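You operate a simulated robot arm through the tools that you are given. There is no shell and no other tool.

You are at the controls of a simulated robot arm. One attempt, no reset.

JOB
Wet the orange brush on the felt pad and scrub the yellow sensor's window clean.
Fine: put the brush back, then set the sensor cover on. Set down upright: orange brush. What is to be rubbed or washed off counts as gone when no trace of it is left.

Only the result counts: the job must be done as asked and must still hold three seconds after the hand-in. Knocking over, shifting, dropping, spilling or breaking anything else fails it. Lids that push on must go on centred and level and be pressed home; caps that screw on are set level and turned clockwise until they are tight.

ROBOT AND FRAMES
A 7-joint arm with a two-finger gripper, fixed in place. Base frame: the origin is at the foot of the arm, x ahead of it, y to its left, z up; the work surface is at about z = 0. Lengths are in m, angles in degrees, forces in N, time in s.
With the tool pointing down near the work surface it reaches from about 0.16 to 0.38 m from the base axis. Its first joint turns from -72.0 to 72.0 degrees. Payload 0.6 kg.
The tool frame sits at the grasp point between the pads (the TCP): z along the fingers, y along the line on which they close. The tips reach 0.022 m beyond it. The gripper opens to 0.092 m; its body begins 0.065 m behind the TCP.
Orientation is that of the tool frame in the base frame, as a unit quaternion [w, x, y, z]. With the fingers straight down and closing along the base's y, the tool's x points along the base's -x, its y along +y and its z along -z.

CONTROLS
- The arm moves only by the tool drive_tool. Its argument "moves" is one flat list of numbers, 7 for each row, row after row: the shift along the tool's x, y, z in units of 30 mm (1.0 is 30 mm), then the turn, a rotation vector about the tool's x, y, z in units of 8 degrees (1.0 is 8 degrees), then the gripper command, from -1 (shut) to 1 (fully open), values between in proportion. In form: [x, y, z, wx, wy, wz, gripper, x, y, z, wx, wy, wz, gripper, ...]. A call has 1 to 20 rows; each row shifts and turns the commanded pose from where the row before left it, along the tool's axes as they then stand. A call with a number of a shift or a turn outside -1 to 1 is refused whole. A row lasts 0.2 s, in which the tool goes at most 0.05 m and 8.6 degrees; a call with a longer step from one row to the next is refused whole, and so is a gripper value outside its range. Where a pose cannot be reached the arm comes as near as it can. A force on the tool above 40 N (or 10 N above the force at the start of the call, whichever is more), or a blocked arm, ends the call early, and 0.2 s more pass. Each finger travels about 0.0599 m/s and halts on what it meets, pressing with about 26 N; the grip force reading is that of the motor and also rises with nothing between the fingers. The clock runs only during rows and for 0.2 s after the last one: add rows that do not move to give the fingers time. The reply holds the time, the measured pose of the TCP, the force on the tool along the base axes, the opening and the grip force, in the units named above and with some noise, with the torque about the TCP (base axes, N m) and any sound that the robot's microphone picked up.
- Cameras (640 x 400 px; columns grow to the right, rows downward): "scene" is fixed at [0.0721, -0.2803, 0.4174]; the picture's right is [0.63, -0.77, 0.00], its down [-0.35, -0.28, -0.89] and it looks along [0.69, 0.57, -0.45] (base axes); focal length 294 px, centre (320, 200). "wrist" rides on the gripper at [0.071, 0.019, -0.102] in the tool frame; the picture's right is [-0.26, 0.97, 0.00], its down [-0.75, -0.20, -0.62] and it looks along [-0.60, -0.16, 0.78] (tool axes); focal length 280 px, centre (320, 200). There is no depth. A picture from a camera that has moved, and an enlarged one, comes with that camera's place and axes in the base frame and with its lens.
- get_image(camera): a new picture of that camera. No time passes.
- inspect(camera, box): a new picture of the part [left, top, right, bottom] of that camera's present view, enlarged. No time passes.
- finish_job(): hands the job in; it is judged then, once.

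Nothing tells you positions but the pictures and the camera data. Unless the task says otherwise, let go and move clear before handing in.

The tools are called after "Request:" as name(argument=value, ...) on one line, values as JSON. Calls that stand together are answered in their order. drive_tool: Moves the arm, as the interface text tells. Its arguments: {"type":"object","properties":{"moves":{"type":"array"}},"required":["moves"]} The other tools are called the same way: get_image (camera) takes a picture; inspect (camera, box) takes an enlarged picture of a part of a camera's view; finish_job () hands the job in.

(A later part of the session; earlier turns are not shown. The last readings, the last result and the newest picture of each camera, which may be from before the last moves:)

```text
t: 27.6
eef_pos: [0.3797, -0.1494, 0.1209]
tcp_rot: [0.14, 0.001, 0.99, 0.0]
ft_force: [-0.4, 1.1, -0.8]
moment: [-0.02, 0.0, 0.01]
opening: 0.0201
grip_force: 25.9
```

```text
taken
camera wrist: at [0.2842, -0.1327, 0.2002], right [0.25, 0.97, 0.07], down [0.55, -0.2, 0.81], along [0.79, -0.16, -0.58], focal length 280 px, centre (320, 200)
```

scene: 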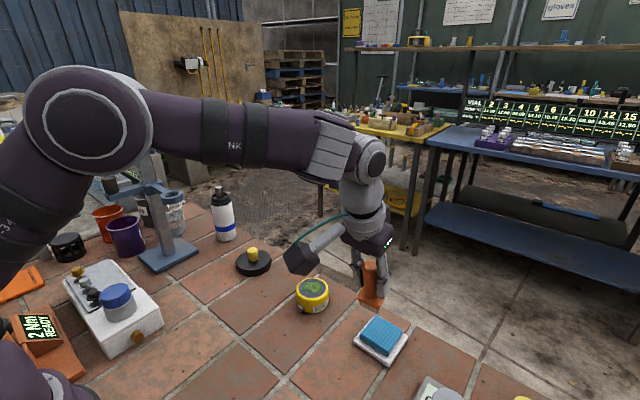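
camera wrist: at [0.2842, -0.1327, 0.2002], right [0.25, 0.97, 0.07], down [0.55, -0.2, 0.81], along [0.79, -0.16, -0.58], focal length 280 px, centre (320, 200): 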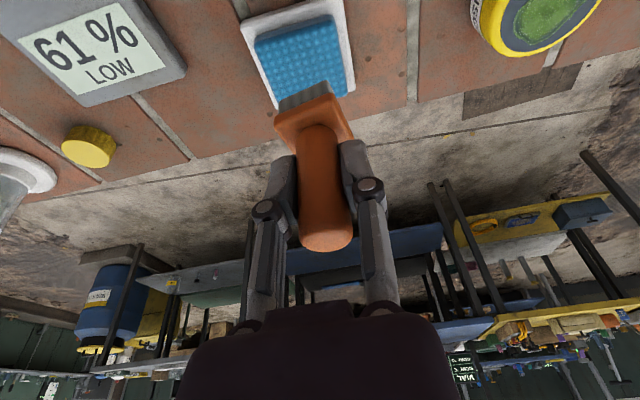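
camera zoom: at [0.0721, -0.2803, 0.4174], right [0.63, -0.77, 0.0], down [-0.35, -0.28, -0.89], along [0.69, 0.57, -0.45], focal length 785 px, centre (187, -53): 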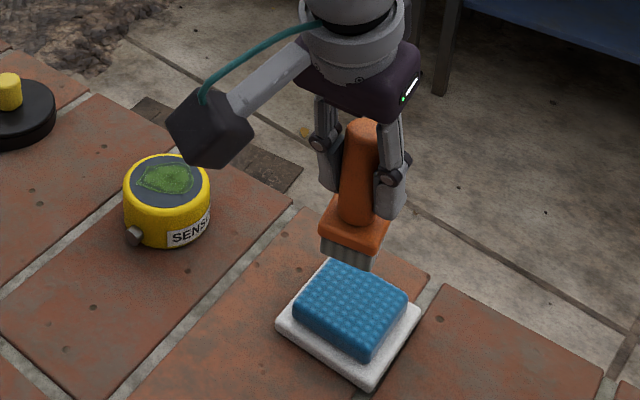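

The brush is wet and the pad stayed in place. Next I'll carry the brush over the sensor, whose window is about 50 mm wide and centred near (0.3755, -0.013) with its top at z ≈ 0.037.

Request:
drive_tool(moves=[0.029, 0.91, -0.008, 0, 0, 0, -1, 0.029, 0.91, -0.008, 0, 0, 0, -1, 0.029, 0.91, -0.008, 0, 0, 0, -1, 0.029, 0.91, -0.008, 0, 0, 0, -1, 0.029, 0.91, -0.008, 0, 0, 0, -1, 0, 0, 0, 0, 0, 0, -1])

Request:
inspect(camera="scene", box=[240, 220, 400, 340])

Request:
get_image(camera="wrist")

```text
t: 29.0
eef_pos: [0.3754, -0.0147, 0.1209]
tcp_rot: [0.139, 0.0, 0.99, 0.0]
ft_force: [-1.2, 1.1, -1.0]
moment: [-0.01, 0.0, 0.01]
opening: 0.0203
grip_force: 25.8
```

```text
3.33 times, centred on (320, 280) of scene
camera zoom: at [0.0721, -0.2802, 0.4174], right [0.63, -0.77, 0.0], down [-0.35, -0.28, -0.89], along [0.69, 0.57, -0.45], focal length 981 px, centre (320, -67)
```

zoom: 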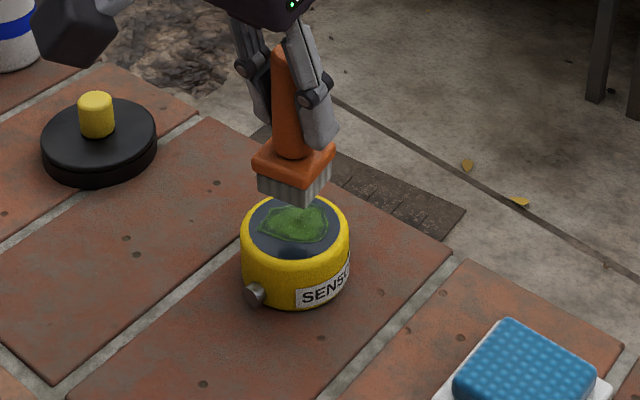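

```text
taken
camera wrist: at [0.2791, 0.0034, 0.2004], right [0.25, 0.97, 0.07], down [0.55, -0.2, 0.81], along [0.8, -0.16, -0.58], focal length 280 px, centre (320, 200)
```

wrist: 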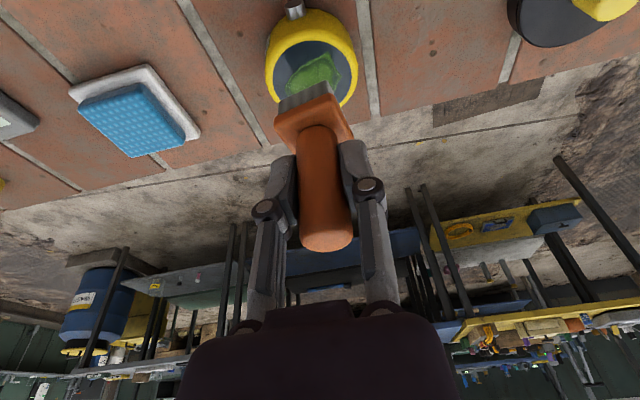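

The brush hangs above the window, about 26 mm up. I'll lower it to just above the glass and check alignment.

Request:
drive_tool(moves=[0.092, 0, 0.32, 0, 0, 0, -1, 0.092, 0, 0.32, 0, 0, 0, -1, 0, 0, 0, 0, 0, 0, -1])

Request:
inspect(camera="scene", box=[260, 240, 360, 320])

Request:
inspect(camera="wrist", box=[240, 0, 400, 120])

```text
t: 29.8
eef_pos: [0.375, -0.0147, 0.1012]
tcp_rot: [0.139, -0.001, 0.99, 0.0]
ft_force: [0.2, 0.5, -0.4]
moment: [0.01, 0.0, 0.0]
opening: 0.0204
grip_force: 26.4
```

```text
5.00 times, centred on (310, 280) of scene
camera zoom: at [0.0721, -0.2803, 0.4174], right [0.63, -0.77, 0.0], down [-0.35, -0.28, -0.89], along [0.69, 0.57, -0.45], focal length 1472 px, centre (370, -200)
```

zoom: 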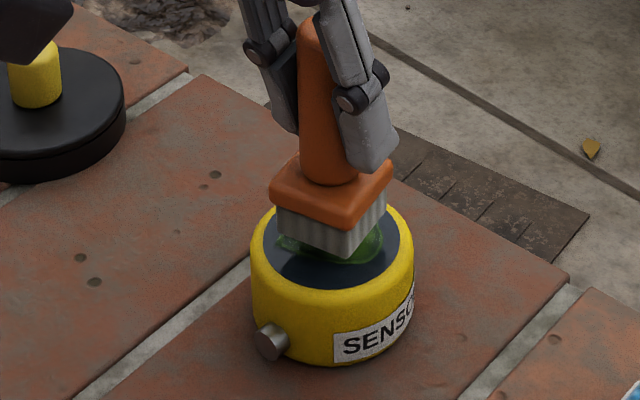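

```text
3.33 times, centred on (320, 60) of wrist
camera zoom: at [0.2788, 0.0032, 0.1802], right [0.25, 0.97, 0.07], down [0.55, -0.2, 0.81], along [0.8, -0.16, -0.58], focal length 935 px, centre (320, 667)
```

zoom: 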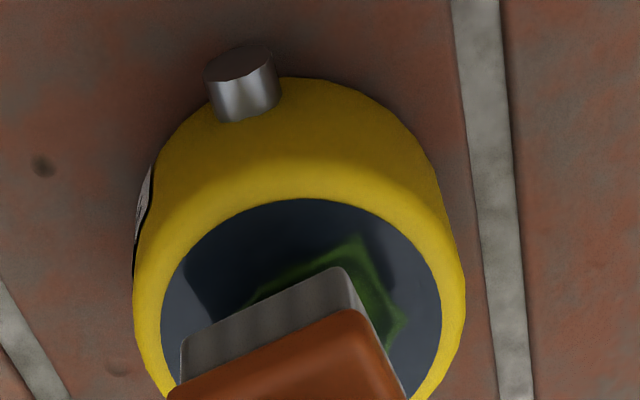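

The brush is just over the glass and close to centred. I'll creep down to make light contact.

Request:
drive_tool(moves=[0.0092, 0, 0.032, 0, 0, 0, -1, 0.0092, 0, 0.032, 0, 0, 0, -1, 0.0092, 0, 0.032, 0, 0, 0, -1, 0, 0, 0, 0, 0, 0, -1, 0, 0, 0, 0, 0, 0, -1])

```text
t: 31.0
eef_pos: [0.3754, -0.0141, 0.0982]
tcp_rot: [0.14, 0.0, 0.99, 0.0]
ft_force: [-0.4, -0.4, -0.6]
moment: [-0.01, 0.03, -0.06]
opening: 0.0204
grip_force: 26.3
```

Request:
drive_tool(moves=[0.0092, 0, 0.032, 0, 0, 0, -1, 0.0092, 0, 0.032, 0, 0, 0, -1, 0, 0, 0, 0, 0, 0, -1, 0, 0, 0, 0, 0, 0, -1])

Request:
inspect(camera="scene", box=[260, 240, 360, 320])

```text
t: 32.0
eef_pos: [0.3751, -0.013, 0.0956]
tcp_rot: [0.139, 0.0, 0.99, 0.0]
ft_force: [-0.3, -0.6, -0.1]
moment: [-0.01, 0.02, 0.01]
opening: 0.0204
grip_force: 26.1
```

```text
5.00 times, centred on (310, 280) of scene
camera zoom: at [0.0721, -0.2803, 0.4174], right [0.63, -0.77, 0.0], down [-0.35, -0.28, -0.89], along [0.69, 0.57, -0.45], focal length 1472 px, centre (370, -200)
```

zoom: 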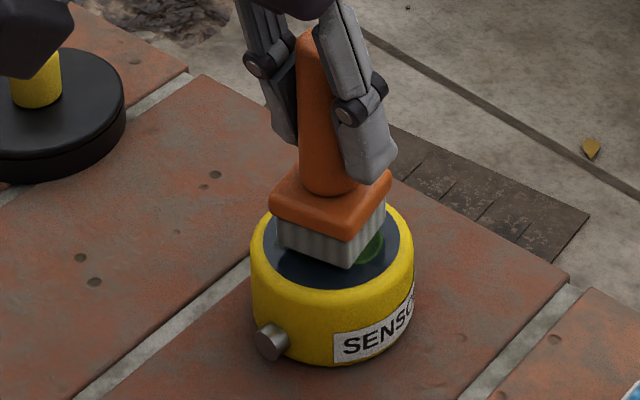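

No contact force yet, but the gap is about a millimetre. I'll continue in half-millimetre steps.

Request:
drive_tool(moves=[0.0046, 0, 0.016, 0, 0, 0, -1, 0.0046, 0, 0.016, 0, 0, 0, -1, 0, 0, 0, 0, 0, 0, -1])

```text
t: 32.8
eef_pos: [0.3758, -0.0147, 0.0929]
tcp_rot: [0.138, 0.0, 0.99, 0.0]
ft_force: [0.1, 0.8, -0.3]
moment: [-0.01, 0.02, 0.0]
opening: 0.0202
grip_force: 26.1
```

Request:
drive_tool(moves=[0.0046, 0, 0.016, 0, 0, 0, -1, 0.0046, 0, 0.016, 0, 0, 0, -1, 0, 0, 0, 0, 0, 0, -1])

Request:
inspect(camera="scene", box=[260, 240, 360, 320])

```text
t: 33.6
eef_pos: [0.3744, -0.0134, 0.0939]
tcp_rot: [0.139, 0.0, 0.99, 0.0]
ft_force: [0.1, 0.3, 0.8]
moment: [0.03, -0.04, 0.0]
opening: 0.0204
grip_force: 25.8
```

```text
5.00 times, centred on (310, 280) of scene
camera zoom: at [0.0721, -0.2803, 0.4174], right [0.63, -0.77, 0.0], down [-0.35, -0.28, -0.89], along [0.69, 0.57, -0.45], focal length 1472 px, centre (370, -200)
```

zoom: 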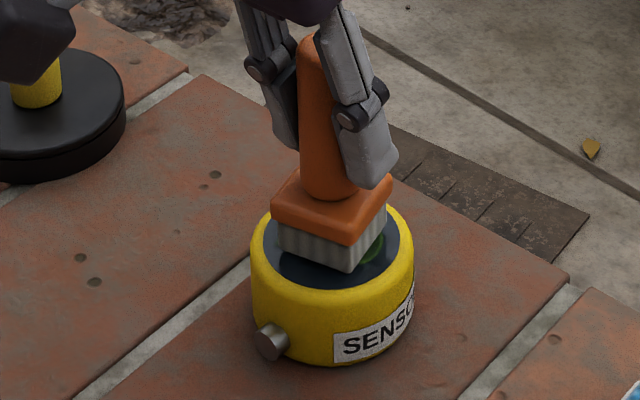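

Request:
drive_tool(moves=[0.0046, 0, 0.016, 0, 0, 0, -1, 0, 0, 0, 0, 0, 0, -1])

```text
t: 34.2
eef_pos: [0.3741, -0.0143, 0.0928]
tcp_rot: [0.139, -0.001, 0.99, 0.0]
ft_force: [0.1, -0.2, -1.4]
moment: [-0.03, -0.01, -0.01]
opening: 0.0204
grip_force: 26.3
```

Request:
drive_tool(moves=[0.0046, 0, 0.016, 0, 0, 0, -1, 0.0046, 0, 0.016, 0, 0, 0, -1, 0, 0, 0, 0, 0, 0, -1])

```text
t: 35.0
eef_pos: [0.3757, -0.0138, 0.0921]
tcp_rot: [0.139, 0.0, 0.99, 0.0]
ft_force: [0.4, -1.1, 0.0]
moment: [-0.01, 0.01, -0.03]
opening: 0.0203
grip_force: 25.8
```

Still no contact, as the brush probably slid up a little in the grip at the pad. I'll keep going in half-millimetre steps.

Request:
drive_tool(moves=[0.0046, 0, 0.016, 0, 0, 0, -1, 0.0046, 0, 0.016, 0, 0, 0, -1, 0, 0, 0, 0, 0, 0, -1])

Request:
inspect(camera="scene", box=[260, 240, 360, 320])

Request:
inspect(camera="wrist", box=[240, 0, 400, 120])

```text
t: 35.8
eef_pos: [0.375, -0.0132, 0.0909]
tcp_rot: [0.141, 0.0, 0.99, 0.0]
ft_force: [0.2, -2.4, 9.5]
moment: [0.01, 0.02, 0.0]
opening: 0.0204
grip_force: 25.8
```

```text
5.00 times, centred on (310, 280) of scene
camera zoom: at [0.0721, -0.2803, 0.4174], right [0.63, -0.77, 0.0], down [-0.35, -0.28, -0.89], along [0.69, 0.57, -0.45], focal length 1472 px, centre (370, -200)
```

zoom: 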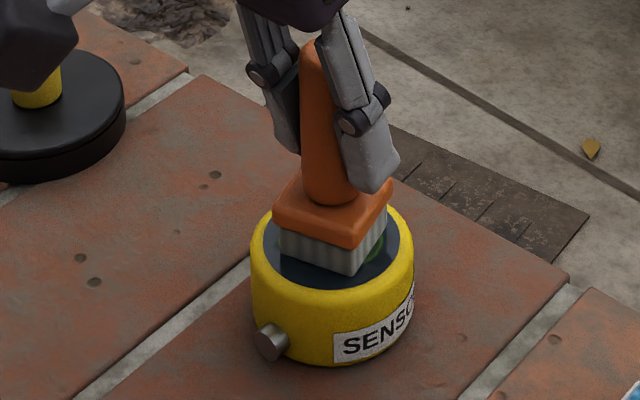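

```text
3.33 times, centred on (320, 60) of wrist
camera zoom: at [0.2796, 0.0034, 0.1703], right [0.25, 0.97, 0.07], down [0.55, -0.2, 0.81], along [0.8, -0.16, -0.58], focal length 935 px, centre (320, 667)
```

zoom: 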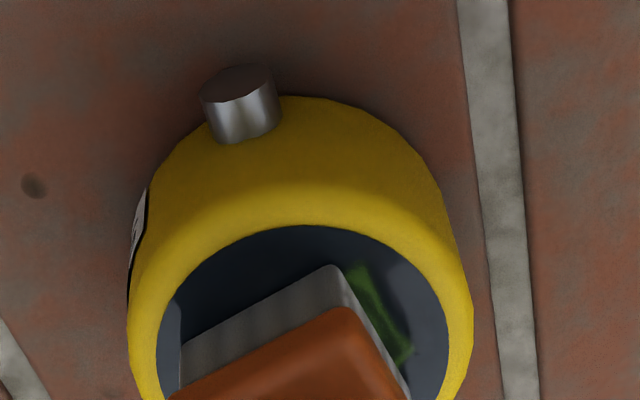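

There is contact at about 9.5 N, and the brush sits centred on the window. I'll ease off slightly and make a small test stroke, checking force and whether the sensor stays put.

Request:
drive_tool(moves=[-0.0028, 0, -0.0096, 0, 0, 0, -1, 0, 0, 0, 0, 0, 0, -1])

```text
t: 36.4
eef_pos: [0.3762, -0.0129, 0.0917]
tcp_rot: [0.139, -0.001, 0.99, 0.0]
ft_force: [4.6, -0.9, 5.2]
moment: [0.01, -0.26, -0.07]
opening: 0.0203
grip_force: 26.7
```

Force is now about 5 N. I'll do a short test stroke in x.

Request:
drive_tool(moves=[-0.128, 0, 0.037, 0, 0, 0, -1, 0.128, 0, -0.037, 0, 0, 0, -1, 0.128, 0, -0.037, 0, 0, 0, -1, -0.128, 0, 0.037, 0, 0, 0, -1])

Request:
inspect(camera="scene", box=[260, 240, 360, 320])

Request:
inspect(camera="wrist", box=[240, 0, 400, 120])

```text
t: 37.4
eef_pos: [0.3746, -0.0141, 0.0911]
tcp_rot: [0.139, 0.0, 0.99, 0.0]
ft_force: [-0.8, -0.8, 2.0]
moment: [0.0, 0.09, -0.02]
opening: 0.02
grip_force: 26.5
```

```text
5.00 times, centred on (310, 280) of scene
camera zoom: at [0.0721, -0.2803, 0.4174], right [0.63, -0.77, 0.0], down [-0.35, -0.28, -0.89], along [0.69, 0.57, -0.45], focal length 1472 px, centre (370, -200)
```

zoom: 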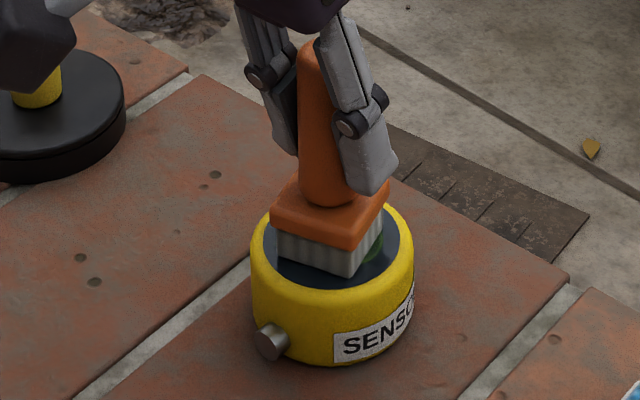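

```text
3.33 times, centred on (320, 60) of wrist
camera zoom: at [0.2789, 0.0033, 0.1702], right [0.25, 0.97, 0.07], down [0.55, -0.2, 0.81], along [0.79, -0.16, -0.58], focal length 935 px, centre (320, 667)
```

zoom: 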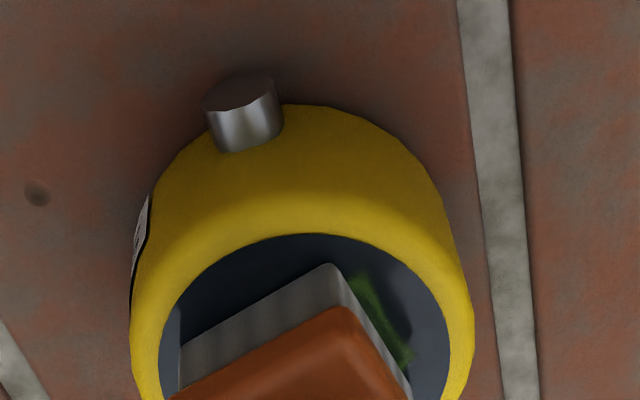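

The sensor stayed in place and the brush glides. I'll add a touch of pressure and make strokes in y.

Request:
drive_tool(moves=[0.0028, 0, 0.0096, 0, 0, 0, -1, 0, 0.133, 0, 0, 0, 0, -1, 0, 0.133, 0, 0, 0, 0, -1, 0, 0.067, 0, 0, 0, 0, -1, 0, -0.133, 0, 0, 0, 0, -1, 0, -0.2, 0, 0, 0, 0, -1, 0, -0.133, 0, 0, 0, 0, -1, 0, -0.2, 0, 0, 0, 0, -1, 0, 0.133, 0, 0, 0, 0, -1, 0, 0.2, 0, 0, 0, 0, -1])

Request:
inspect(camera="scene", box=[260, 240, 360, 320])

Request:
inspect(camera="wrist", box=[240, 0, 400, 120])

```text
t: 39.6
eef_pos: [0.375, -0.0128, 0.0911]
tcp_rot: [0.139, 0.0, 0.99, 0.0]
ft_force: [0.6, 0.0, -1.1]
moment: [-0.02, 0.0, 0.02]
opening: 0.0202
grip_force: 26.1
```

```text
5.00 times, centred on (310, 280) of scene
camera zoom: at [0.0721, -0.2803, 0.4174], right [0.63, -0.77, 0.0], down [-0.35, -0.28, -0.89], along [0.69, 0.57, -0.45], focal length 1472 px, centre (370, -200)
```

zoom: 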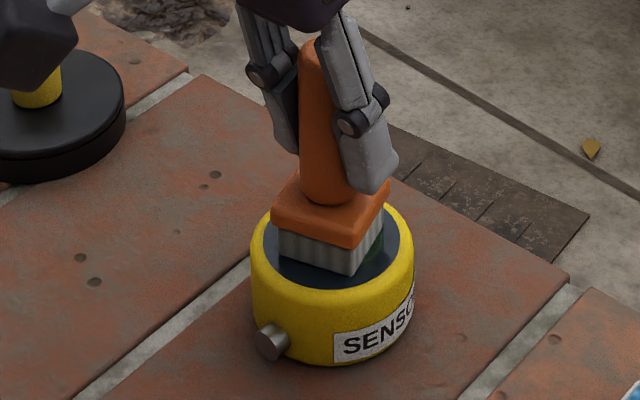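

```text
3.33 times, centred on (320, 60) of wrist
camera zoom: at [0.2797, 0.0036, 0.1701], right [0.25, 0.97, 0.07], down [0.55, -0.2, 0.81], along [0.79, -0.16, -0.58], focal length 935 px, centre (320, 667)
```

zoom: 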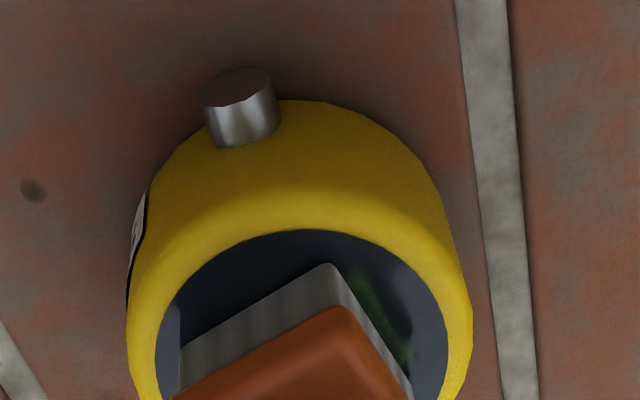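

The stain is fading where the brush passed and the sensor hasn't moved. Contact has become light, so I'll press slightly again and run a fuller raster.

Request:
drive_tool(moves=[0.0046, 0, 0.016, 0, 0, 0, -1, 0, 0, 0, 0, 0, 0, -1])

```text
t: 40.2
eef_pos: [0.3755, -0.0127, 0.0905]
tcp_rot: [0.14, 0.0, 0.99, 0.0]
ft_force: [-3.2, 1.0, 7.0]
moment: [0.06, 0.04, 0.02]
opening: 0.0199
grip_force: 25.9
```

Contact is at 7 N. I'll raster the far part of the window in y strokes.

Request:
drive_tool(moves=[-0.144, 0, 0.0414, 0, 0, 0, -1, -0.128, 0, 0.037, 0, 0, 0, -1, 0, 0.167, 0, 0, 0, 0, -1, 0, 0.167, 0, 0, 0, 0, -1, 0, -0.167, 0, 0, 0, 0, -1, 0, -0.167, 0, 0, 0, 0, -1, 0, -0.167, 0, 0, 0, 0, -1, 0, -0.167, 0, 0, 0, 0, -1, 0, 0.167, 0, 0, 0, 0, -1, 0, 0.167, 0, 0, 0, 0, -1, 0, 0.167, 0, 0, 0, 0, -1, 0, 0.167, 0, 0, 0, 0, -1, 0, -0.167, 0, 0, 0, 0, -1, 0, -0.167, 0, 0, 0, 0, -1])

Request:
inspect(camera="scene", box=[260, 240, 360, 320])

Request:
inspect(camera="wrist", box=[240, 0, 400, 120])

```text
t: 43.2
eef_pos: [0.3846, -0.0142, 0.0912]
tcp_rot: [0.14, 0.0, 0.99, 0.0]
ft_force: [-0.2, -0.2, 0.8]
moment: [0.03, -0.01, 0.01]
opening: 0.0201
grip_force: 26.0
```

```text
5.00 times, centred on (310, 280) of scene
camera zoom: at [0.0721, -0.2803, 0.4174], right [0.63, -0.77, 0.0], down [-0.35, -0.28, -0.89], along [0.69, 0.57, -0.45], focal length 1472 px, centre (370, -200)
```

zoom: 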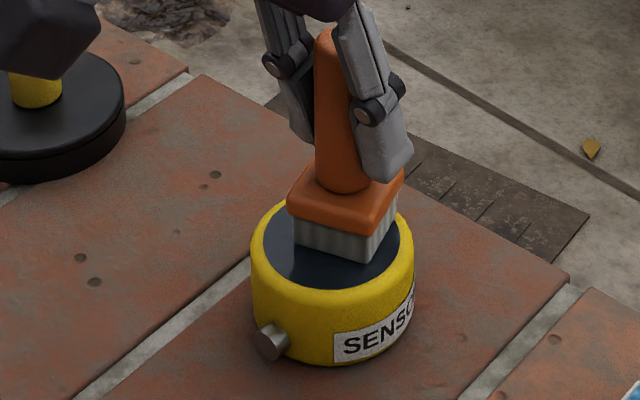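

```text
3.33 times, centred on (320, 60) of wrist
camera zoom: at [0.2877, 0.0032, 0.1697], right [0.25, 0.97, 0.07], down [0.55, -0.2, 0.81], along [0.8, -0.16, -0.58], focal length 935 px, centre (320, 667)
```

zoom: 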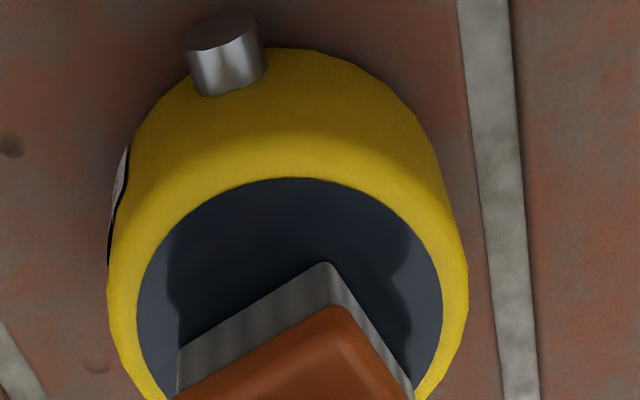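

The near part of the window now looks clear and the sensor hasn't moved. I'll renew light pressure, repeat the far strokes, then sweep back through the middle and near parts.

Request:
drive_tool(moves=[0.0046, 0, 0.016, 0, 0, 0, -1, 0, 0.167, 0, 0, 0, 0, -1, 0, 0.167, 0, 0, 0, 0, -1, 0, -0.167, 0, 0, 0, 0, -1, 0, -0.167, 0, 0, 0, 0, -1, 0, -0.167, 0, 0, 0, 0, -1, 0, -0.167, 0, 0, 0, 0, -1, 0, 0.167, 0, 0, 0, 0, -1, 0, 0.167, 0, 0, 0, 0, -1])

Request:
inspect(camera="scene", box=[260, 240, 360, 320])

```text
t: 45.2
eef_pos: [0.383, -0.0144, 0.0913]
tcp_rot: [0.14, 0.0, 0.99, 0.0]
ft_force: [0.1, 0.2, -0.8]
moment: [-0.01, -0.04, 0.01]
opening: 0.0202
grip_force: 25.9
```

```text
5.00 times, centred on (310, 280) of scene
camera zoom: at [0.0721, -0.2803, 0.4174], right [0.63, -0.77, 0.0], down [-0.35, -0.28, -0.89], along [0.69, 0.57, -0.45], focal length 1472 px, centre (370, -200)
```

zoom: 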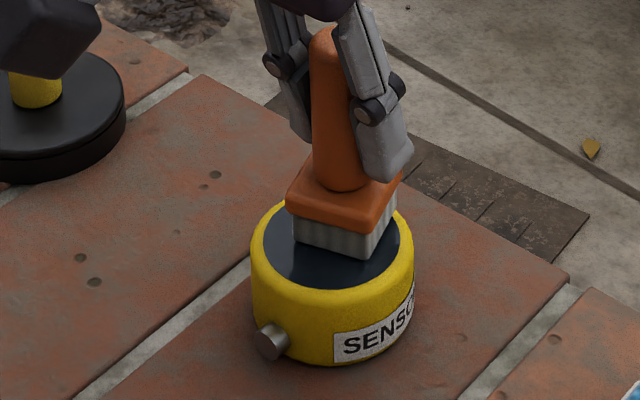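

I'll lift off and move aside to see what is left on the window.

Request:
drive_tool(moves=[-0.092, 0, -0.32, 0, 0, 0, -1, -0.184, 0, -0.64, 0, 0, 0, -1, 0, -0.9, 0, 0, 0, 0, -1, 0, -0.9, 0, 0, 0, 0, -1, 0, 0, 0, 0, 0, 0, -1])

Request:
inspect(camera="scene", box=[260, 240, 360, 320])

Request:
get_image(camera="wrist")

Request:
get_image(camera="scene")

```text
t: 46.4
eef_pos: [0.384, -0.0684, 0.1202]
tcp_rot: [0.14, -0.001, 0.99, 0.0]
ft_force: [1.0, -0.3, 0.0]
moment: [0.01, 0.0, 0.03]
opening: 0.0201
grip_force: 26.6
```

```text
5.00 times, centred on (310, 280) of scene
camera zoom: at [0.0721, -0.2803, 0.4174], right [0.63, -0.77, 0.0], down [-0.35, -0.28, -0.89], along [0.69, 0.57, -0.45], focal length 1472 px, centre (370, -200)
```

zoom: 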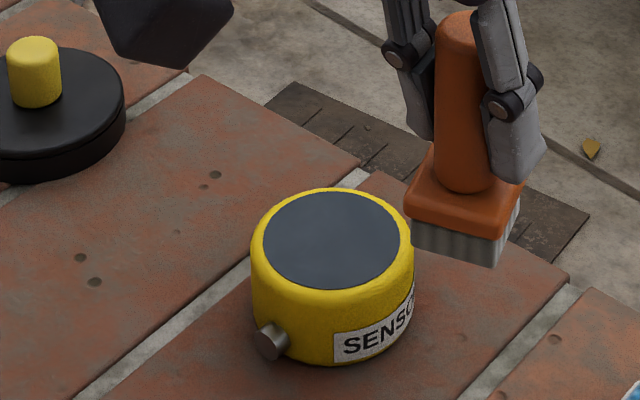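

```text
taken
camera wrist: at [0.2877, -0.05, 0.1989], right [0.25, 0.97, 0.07], down [0.55, -0.2, 0.81], along [0.8, -0.16, -0.58], focal length 280 px, centre (320, 200)
```

wrist: 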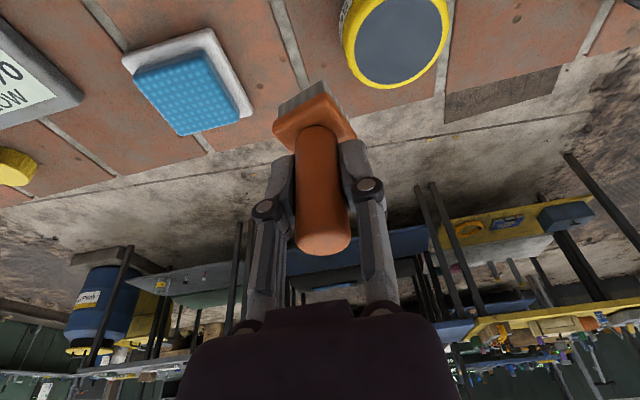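

```text
taken
```

scene: 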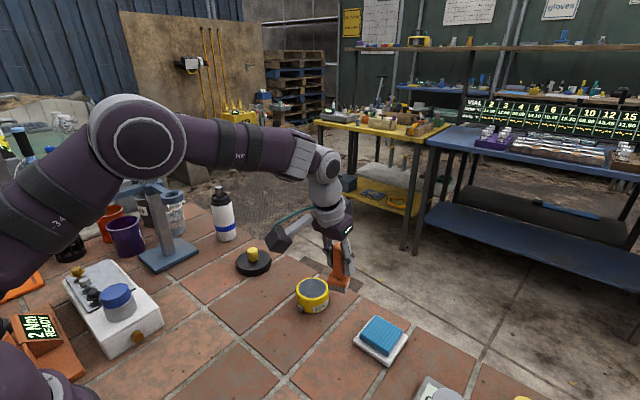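

The window looks clean. I'll enlarge both views to check for faint traces.

Request:
inspect(camera="scene", box=[290, 268, 335, 300])

Request:
inspect(camera="wrist", box=[330, 0, 460, 95])

Request:
inspect(camera="wrist", box=[260, 60, 370, 140])

```text
12.50 times, centred on (312, 284) of scene
camera zoom: at [0.0721, -0.2803, 0.4174], right [0.63, -0.77, 0.0], down [-0.35, -0.28, -0.89], along [0.69, 0.57, -0.45], focal length 3679 px, centre (414, -850)
```

zoom: 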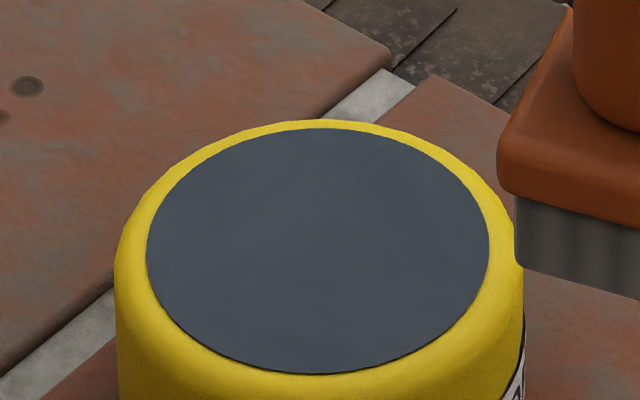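

```text
4.21 times, centred on (395, 48) of wrist
camera zoom: at [0.2877, -0.05, 0.1989], right [0.25, 0.97, 0.07], down [0.55, -0.2, 0.81], along [0.8, -0.16, -0.58], focal length 1181 px, centre (4, 842)
```

zoom: 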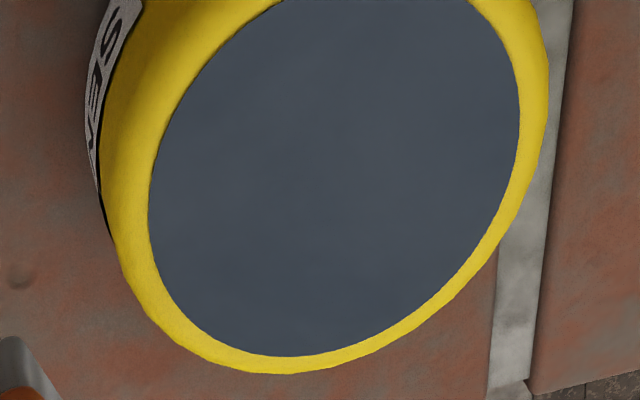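

```text
5.00 times, centred on (315, 100) of wrist
camera zoom: at [0.2877, -0.05, 0.1989], right [0.25, 0.97, 0.07], down [0.55, -0.2, 0.81], along [0.8, -0.16, -0.58], focal length 1402 px, centre (345, 700)
```

zoom: 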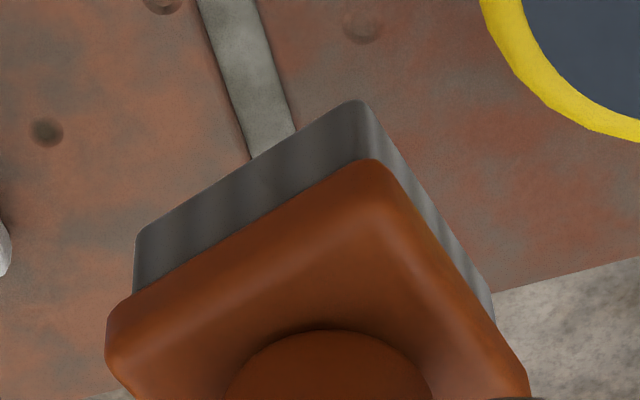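

No trace is visible in either view. For certainty I'll make one more light pass over the whole window, since the sensor has not moved at all so far.

Request:
drive_tool(moves=[0.128, 0.91, -0.037, 0, 0, 0, -1, 0.128, 0.91, -0.037, 0, 0, 0, -1, 0.0827, 0, 0.2884, 0, 0, 0, -1, 0.0827, 0, 0.2884, 0, 0, 0, -1, 0.0827, 0, 0.2884, 0, 0, 0, -1, 0, 0, 0, 0, 0, 0, -1])

```text
t: 47.8
eef_pos: [0.3757, -0.0134, 0.0934]
tcp_rot: [0.139, 0.0, 0.99, 0.0]
ft_force: [0.2, 0.8, -0.8]
moment: [0.01, -0.02, 0.01]
opening: 0.0202
grip_force: 25.9
```

Request:
drive_tool(moves=[0.0092, 0, 0.032, 0, 0, 0, -1, 0.0092, 0, 0.032, 0, 0, 0, -1, 0.0046, 0, 0.016, 0, 0, 0, -1, 0, 0, 0, 0, 0, 0, -1])

```text
t: 48.8
eef_pos: [0.3766, -0.0128, 0.0897]
tcp_rot: [0.139, 0.0, 0.99, 0.0]
ft_force: [-0.1, -0.2, -0.3]
moment: [-0.01, -0.01, 0.02]
opening: 0.0201
grip_force: 26.6
```

Request:
drive_tool(moves=[0.0046, 0, 0.016, 0, 0, 0, -1, 0, 0, 0, 0, 0, 0, -1])

```text
t: 49.4
eef_pos: [0.3759, -0.013, 0.0901]
tcp_rot: [0.139, 0.0, 0.99, 0.001]
ft_force: [-0.5, -0.7, -0.4]
moment: [-0.05, 0.04, 0.02]
opening: 0.0201
grip_force: 25.9
```

Request:
drive_tool(moves=[0.0046, 0, 0.016, 0, 0, 0, -1, 0, 0, 0, 0, 0, 0, -1])

Request:
inspect(camera="scene", box=[260, 240, 360, 320])

```text
t: 50.0
eef_pos: [0.3758, -0.0131, 0.0893]
tcp_rot: [0.138, 0.001, 0.99, -0.001]
ft_force: [-0.3, -0.4, -0.4]
moment: [0.02, -0.04, 0.01]
opening: 0.0199
grip_force: 25.9
```

```text
5.00 times, centred on (310, 280) of scene
camera zoom: at [0.0721, -0.2803, 0.4174], right [0.63, -0.77, 0.0], down [-0.35, -0.28, -0.89], along [0.69, 0.57, -0.45], focal length 1472 px, centre (370, -200)
```

zoom: 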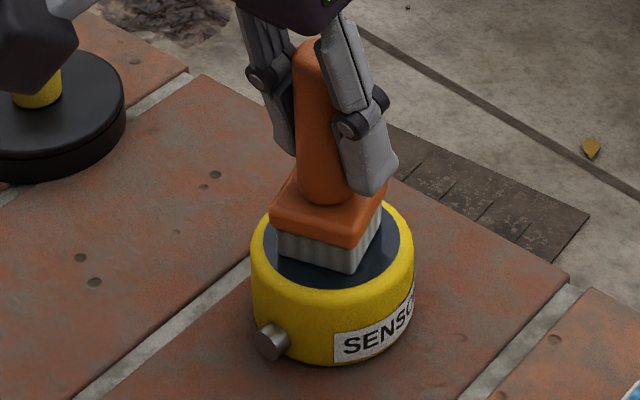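

Request:
drive_tool(moves=[0.0046, 0, 0.016, 0, 0, 0, -1, 0, 0, 0, 0, 0, 0, -1])

```text
t: 50.6
eef_pos: [0.376, -0.0132, 0.0901]
tcp_rot: [0.138, 0.0, 0.99, 0.001]
ft_force: [-2.5, -0.3, 4.5]
moment: [0.0, 0.2, -0.01]
opening: 0.0202
grip_force: 26.4
```

Contact is at 4.5 N. I'll raster the middle, near and far parts once more.

Request:
drive_tool(moves=[0, 0.267, 0, 0, 0, 0, -1, 0, -0.267, 0, 0, 0, 0, -1, 0, -0.267, 0, 0, 0, 0, -1, 0, 0.267, 0, 0, 0, 0, -1, 0.256, 0, -0.0735, 0, 0, 0, -1, 0, 0.267, 0, 0, 0, 0, -1, 0, -0.267, 0, 0, 0, 0, -1, 0, -0.267, 0, 0, 0, 0, -1, 0, 0.267, 0, 0, 0, 0, -1, -0.256, 0, 0.0735, 0, 0, 0, -1, -0.256, 0, 0.0735, 0, 0, 0, -1, 0, 0.267, 0, 0, 0, 0, -1, 0, -0.267, 0, 0, 0, 0, -1, 0, -0.267, 0, 0, 0, 0, -1, 0, 0.267, 0, 0, 0, 0, -1, 0.256, 0, -0.0735, 0, 0, 0, -1])

Request:
inspect(camera="scene", box=[260, 240, 360, 320])

```text
t: 54.0
eef_pos: [0.377, -0.0127, 0.0873]
tcp_rot: [0.139, 0.001, 0.99, -0.001]
ft_force: [-0.4, -0.2, 0.7]
moment: [0.01, -0.01, -0.02]
opening: 0.0201
grip_force: 26.2
```

```text
5.00 times, centred on (310, 280) of scene
camera zoom: at [0.0721, -0.2803, 0.4174], right [0.63, -0.77, 0.0], down [-0.35, -0.28, -0.89], along [0.69, 0.57, -0.45], focal length 1472 px, centre (370, -200)
```

zoom: 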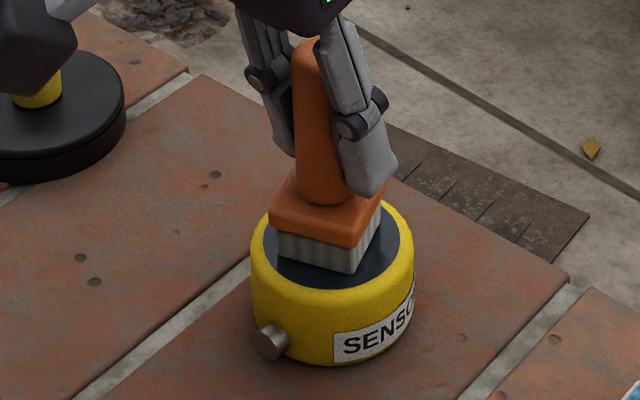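

The sensor is still in place. I'll lift off and carry the brush back to its spot near (0.2825, 0.0745).

Request:
drive_tool(moves=[-0.092, 0, -0.32, 0, 0, 0, -1, -0.184, 0, -0.64, 0, 0, 0, -1, -0.046, 0, -0.16, 0, 0, 0, -1, 0.602, 0.583, -0.173, 0, 0, 0, -1, 0.602, 0.583, -0.173, 0, 0, 0, -1, 0.602, 0.583, -0.173, 0, 0, 0, -1, 0.602, 0.583, -0.173, 0, 0, 0, -1, 0.602, 0.583, -0.173, 0, 0, 0, -1, 0, 0, 0, 0, 0, 0, -1])

Request:
inspect(camera="scene", box=[180, 200, 360, 330])

Request:
get_image(camera="wrist")

Request:
inspect(camera="scene", box=[290, 268, 335, 300])

```text
t: 56.0
eef_pos: [0.2812, 0.0742, 0.1238]
tcp_rot: [0.139, -0.001, 0.99, 0.0]
ft_force: [0.2, 0.7, 0.1]
moment: [-0.01, 0.01, 0.0]
opening: 0.0203
grip_force: 26.4
```

```text
3.08 times, centred on (270, 265) of scene
camera zoom: at [0.0721, -0.2803, 0.4174], right [0.63, -0.77, 0.0], down [-0.35, -0.28, -0.89], along [0.69, 0.57, -0.45], focal length 906 px, centre (474, 0)
```

zoom: 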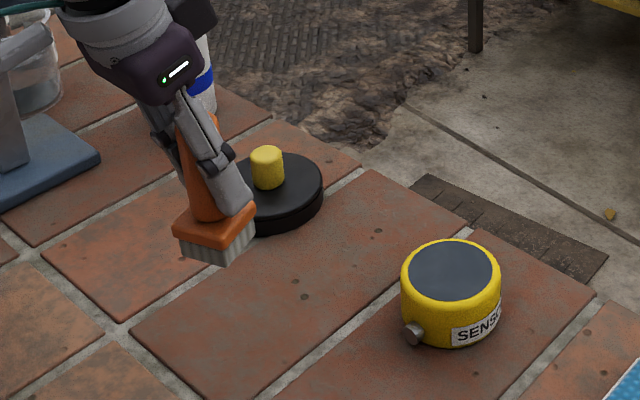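

```text
taken
camera wrist: at [0.1856, 0.091, 0.2029], right [0.25, 0.97, 0.07], down [0.55, -0.2, 0.81], along [0.8, -0.16, -0.58], focal length 280 px, centre (320, 200)
```

wrist: 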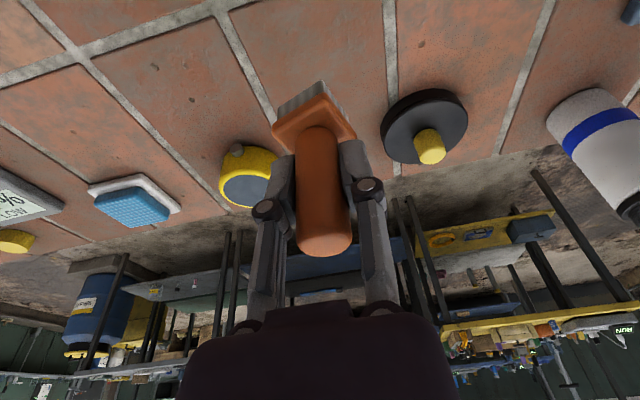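

```text
12.50 times, centred on (312, 284) of scene
camera zoom: at [0.0721, -0.2803, 0.4174], right [0.63, -0.77, 0.0], down [-0.35, -0.28, -0.89], along [0.69, 0.57, -0.45], focal length 3679 px, centre (414, -850)
```

zoom: 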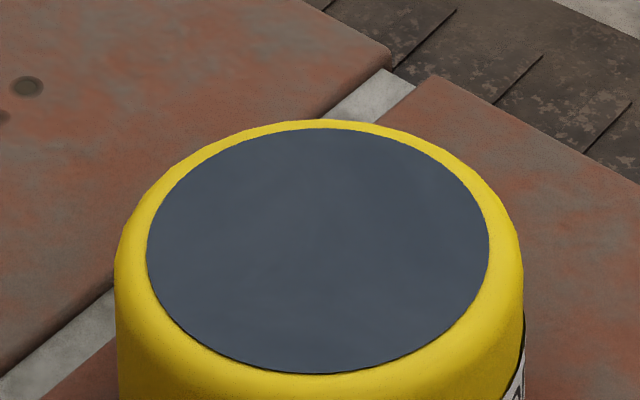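

The window is spotless and the brush is above its place. I'll lower it most of the way.

Request:
drive_tool(moves=[0.138, 0, 0.48, 0, 0, 0, -1, 0.138, 0, 0.48, 0, 0, 0, -1, 0.138, 0, 0.48, 0, 0, 0, -1, 0.12, 0, 0.417, 0, 0, 0, -1, 0, 0, 0, 0, 0, 0, -1])

Request:
inspect(camera="scene", box=[180, 210, 340, 330])

```text
t: 57.2
eef_pos: [0.2817, 0.074, 0.0662]
tcp_rot: [0.14, -0.001, 0.99, 0.0]
ft_force: [0.7, 0.6, -0.9]
moment: [0.01, -0.02, -0.01]
opening: 0.0201
grip_force: 26.2
```

```text
3.33 times, centred on (260, 270) of scene
camera zoom: at [0.0721, -0.2803, 0.4174], right [0.63, -0.77, 0.0], down [-0.35, -0.28, -0.89], along [0.69, 0.57, -0.45], focal length 981 px, centre (520, -33)
```

zoom: 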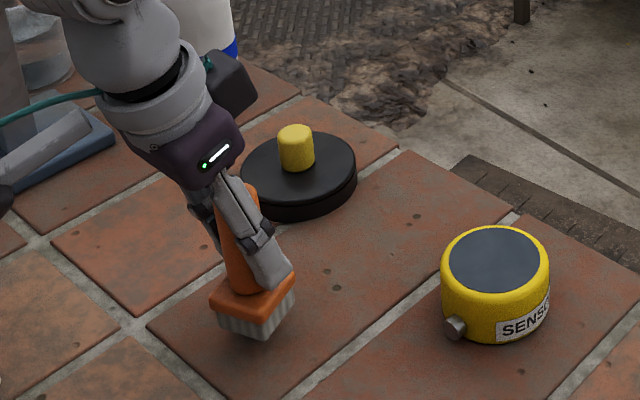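

The brush is about 12 mm above the tiles and roughly 3 mm left of its original footprint. I'll shift it to match and lower gently.

Request:
drive_tool(moves=[-0.064, -0.05, 0.018, 0, 0, 0, -1, 0.0644, 0, 0.2243, 0, 0, 0, -1, 0.0184, 0, 0.064, 0, 0, 0, -1, 0, 0, 0, 0, 0, 0, -1])

Request:
inspect(camera="scene", box=[180, 210, 340, 330])

```text
t: 58.2
eef_pos: [0.2844, 0.0742, 0.0568]
tcp_rot: [0.14, -0.001, 0.99, 0.0]
ft_force: [0.2, 0.0, -0.5]
moment: [0.01, 0.06, 0.02]
opening: 0.0201
grip_force: 26.1
```

```text
3.33 times, centred on (260, 270) of scene
camera zoom: at [0.0721, -0.2803, 0.4174], right [0.63, -0.77, 0.0], down [-0.35, -0.28, -0.89], along [0.69, 0.57, -0.45], focal length 981 px, centre (520, -33)
```

zoom: 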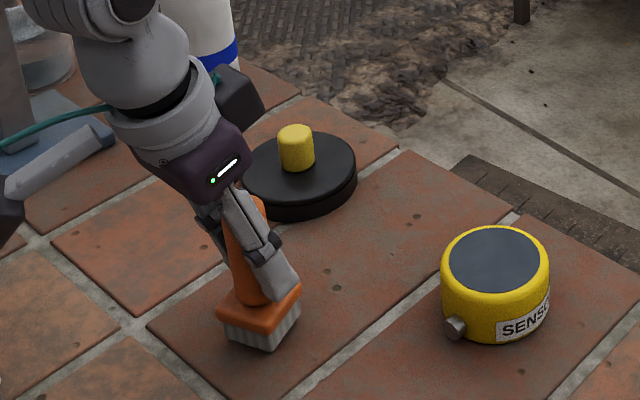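

Request:
drive_tool(moves=[0.0092, 0, 0.032, 0, 0, 0, -1, 0.0092, 0, 0.032, 0, 0, 0, -1, 0, 0, 0, 0, 0, 0, -1])

```text
t: 59.0
eef_pos: [0.2847, 0.074, 0.056]
tcp_rot: [0.139, -0.001, 0.99, 0.0]
ft_force: [0.7, -0.1, -1.2]
moment: [-0.01, -0.02, -0.01]
opening: 0.0201
grip_force: 26.0
```

Request:
drive_tool(moves=[0.0092, 0, 0.032, 0, 0, 0, -1, 0, 0, 0, 0, 0, 0, -1])

Request:
inspect(camera="scene", box=[200, 250, 300, 320])

```text
t: 59.6
eef_pos: [0.2839, 0.0731, 0.0551]
tcp_rot: [0.141, 0.001, 0.99, 0.0]
ft_force: [-2.8, -0.5, 16.5]
moment: [0.01, 0.42, -0.03]
opening: 0.02
grip_force: 25.9
```

```text
5.71 times, centred on (250, 285) of scene
camera zoom: at [0.0721, -0.2803, 0.4174], right [0.63, -0.77, 0.0], down [-0.35, -0.28, -0.89], along [0.69, 0.57, -0.45], focal length 1682 px, centre (720, -286)
```

zoom: 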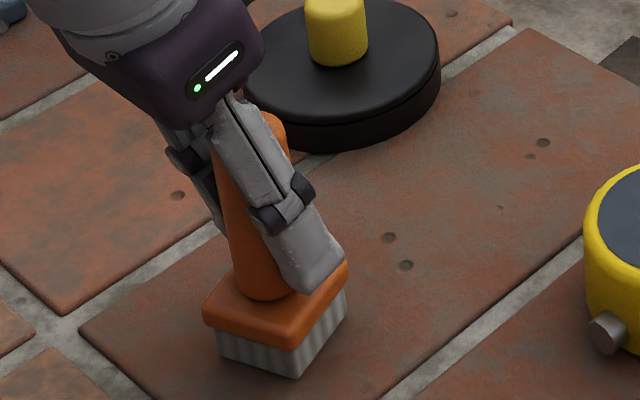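

The brush has touched down, pressing on its near edge because of a slight lean. I'll ease up half a millimetre and straighten it by about 2° before letting go.

Request:
drive_tool(moves=[-0.0046, 0, -0.016, 0, 0, 0, -1, -0.0028, 0, -0.0096, 0, 0.25, 0, -1, 0, 0, 0, 0, 0, 0, -1])

Request:
inspect(camera="scene", box=[200, 250, 300, 320])

```text
t: 60.4
eef_pos: [0.2835, 0.0731, 0.055]
tcp_rot: [0.122, -0.002, 0.993, 0.001]
ft_force: [-0.3, -0.8, -1.1]
moment: [0.0, 0.0, 0.02]
opening: 0.0198
grip_force: 26.0
```

```text
5.71 times, centred on (250, 285) of scene
camera zoom: at [0.0721, -0.2803, 0.4174], right [0.63, -0.77, 0.0], down [-0.35, -0.28, -0.89], along [0.69, 0.57, -0.45], focal length 1682 px, centre (720, -286)
```

zoom: 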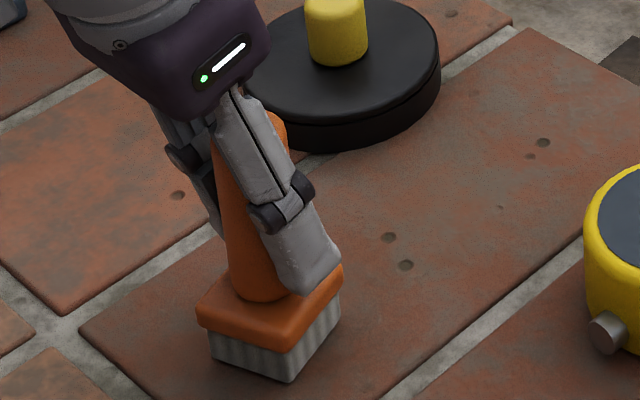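

The brush is flat with no side load and back within about 2 mm of its original footprint. I'll lower a hair and release.

Request:
drive_tool(moves=[0.0036, 0, 0.0128, 0, 0, 0, -1, 0, 0, 0, 0, 0, 0, -1])

```text
t: 61.0
eef_pos: [0.2836, 0.073, 0.0532]
tcp_rot: [0.123, 0.0, 0.992, 0.0]
ft_force: [0.1, -0.4, -1.2]
moment: [-0.01, -0.04, 0.05]
opening: 0.0203
grip_force: 26.3
```

Request:
drive_tool(moves=[0.0036, 0, 0.0128, 0, 0, 0, -1, 0, 0, 0, 0, 0, 0, -1])

```text
t: 61.6
eef_pos: [0.2844, 0.0731, 0.0533]
tcp_rot: [0.124, 0.0, 0.992, 0.0]
ft_force: [-3.4, -0.3, 12.5]
moment: [-0.01, -0.06, 0.01]
opening: 0.0202
grip_force: 26.0
```

Contact is flat now, with the moment near zero. I'll open the gripper.

Request:
drive_tool(moves=[-0.0018, 0, -0.0064, 0, 0, 0, -1, 0, 0, 0, 0, 0, 0, 0, 0, 0, 0, 0, 0, 0, 0.5, 0, 0, 0, 0, 0, 0, 1, 0, 0, 0, 0, 0, 0, 1, 0, 0, 0, 0, 0, 0, 1])

Request:
get_image(camera="wrist")

Request:
inspect(camera="scene", box=[180, 210, 340, 330])

```text
t: 63.0
eef_pos: [0.2836, 0.073, 0.0534]
tcp_rot: [0.121, 0.001, 0.993, 0.0]
ft_force: [1.2, 0.7, 0.4]
moment: [-0.01, -0.01, -0.06]
opening: 0.0923
grip_force: 0.0
```

```text
taken
camera wrist: at [0.1908, 0.0902, 0.1364], right [0.25, 0.97, 0.06], down [0.58, -0.2, 0.79], along [0.77, -0.16, -0.61], focal length 280 px, centre (320, 200)
```

wrist: 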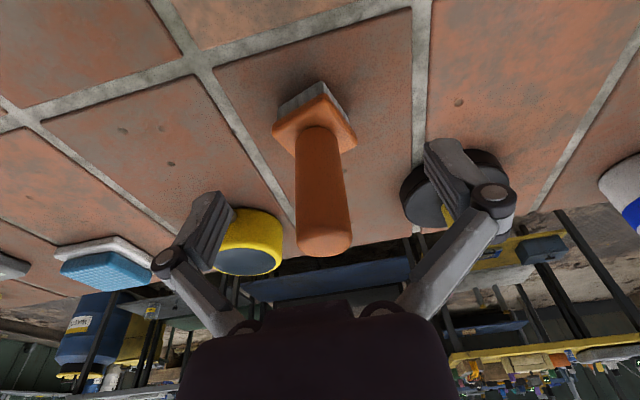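

```text
3.33 times, centred on (260, 270) of scene
camera zoom: at [0.0721, -0.2803, 0.4174], right [0.63, -0.77, 0.0], down [-0.35, -0.28, -0.89], along [0.69, 0.57, -0.45], focal length 981 px, centre (520, -33)
```

zoom: 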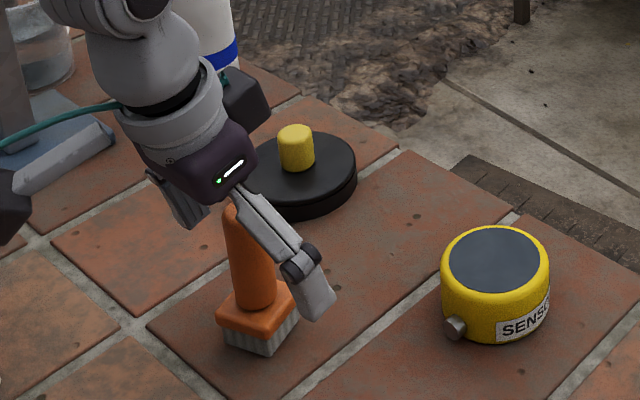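

The brush stands upright at its original spot. I'll back the open gripper straight out along its axis, then swing toward the cover.

Request:
drive_tool(moves=[0, 0, -0.83, 0, 0, 0, 1, 0, 0, -0.83, 0, 0, 0, 1, 0, 0, -0.83, 0, 0, 0, 1, 0, 0, -0.83, 0, 0, 0, 1, 0, 0, 0, 0, -0.25, 0, 1, 0, 0.911, 0, 0, 0, 0, 1, 0, 0.911, 0, 0, 0, 0, 1, 0, 0.911, 0, 0, 0, 0, 1, -0.961, 0, 0.276, 0, 0, 0, 1, -0.961, 0, 0.276, 0, 0, 0, 1, 0, 0, 0, 0, 0, 0, 1])

Request:
get_image(camera="wrist")

Request:
get_image(camera="scene")

```text
t: 65.4
eef_pos: [0.319, 0.154, 0.1501]
tcp_rot: [0.14, -0.001, 0.99, 0.001]
ft_force: [-0.1, 0.1, 1.8]
moment: [-0.01, -0.03, 0.01]
opening: 0.0922
grip_force: 0.0
```

```text
taken
camera wrist: at [0.2241, 0.1722, 0.23], right [0.25, 0.97, 0.07], down [0.55, -0.2, 0.81], along [0.8, -0.16, -0.58], focal length 280 px, centre (320, 200)
```

wrist: 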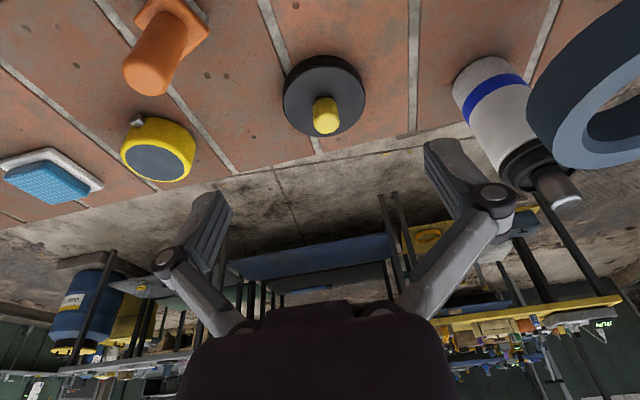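

```text
taken
```

scene: 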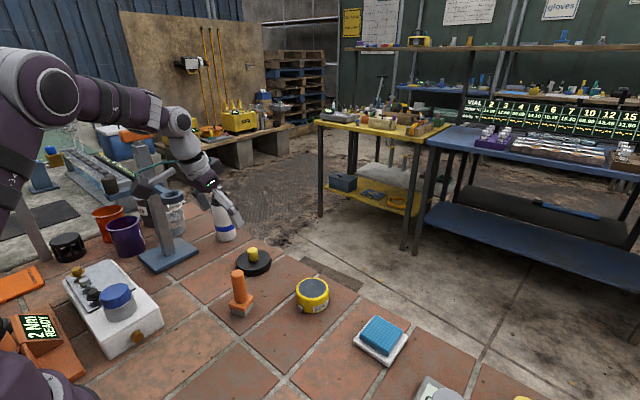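

The brush is standing well and the cover is ahead. The stand with the blue ring looks close on the left, so I'll check its clearance before lowering.

Request:
inspect(camera="scene", box=[90, 120, 290, 280])

Request:
inspect(camera="wrist", box=[440, 0, 640, 220])

Request:
inspect(camera="wrist", box=[270, 40, 380, 150])

```text
2.50 times, centred on (190, 200) of scene
camera zoom: at [0.0721, -0.2803, 0.4174], right [0.63, -0.77, 0.0], down [-0.35, -0.28, -0.89], along [0.69, 0.57, -0.45], focal length 736 px, centre (645, 200)
```

zoom: 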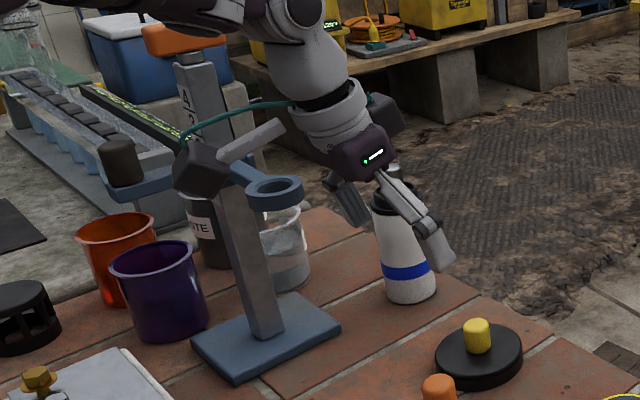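

```text
1.82 times, centred on (540, 110) of wrist
camera zoom: at [0.2241, 0.1722, 0.23], right [0.25, 0.97, 0.07], down [0.55, -0.2, 0.81], along [0.8, -0.16, -0.58], focal length 510 px, centre (-80, 364)
```

zoom: 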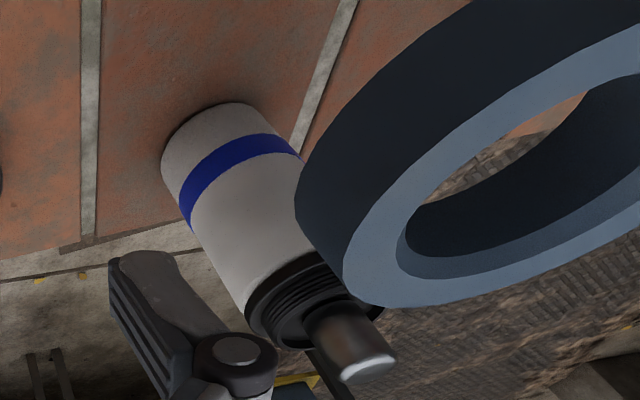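

```text
3.64 times, centred on (325, 95) of wrist
camera zoom: at [0.2241, 0.1722, 0.23], right [0.25, 0.97, 0.07], down [0.55, -0.2, 0.81], along [0.8, -0.16, -0.58], focal length 1020 px, centre (302, 582)
```

zoom: 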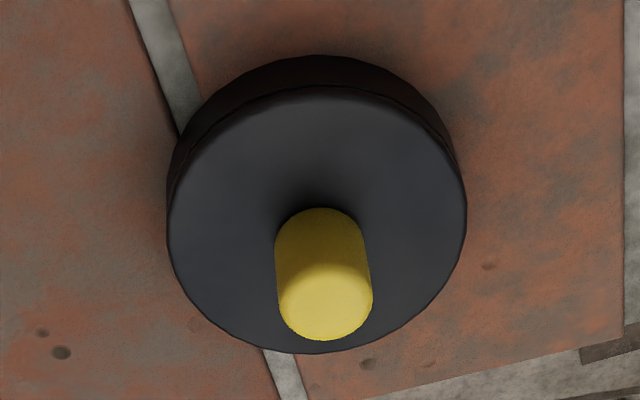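

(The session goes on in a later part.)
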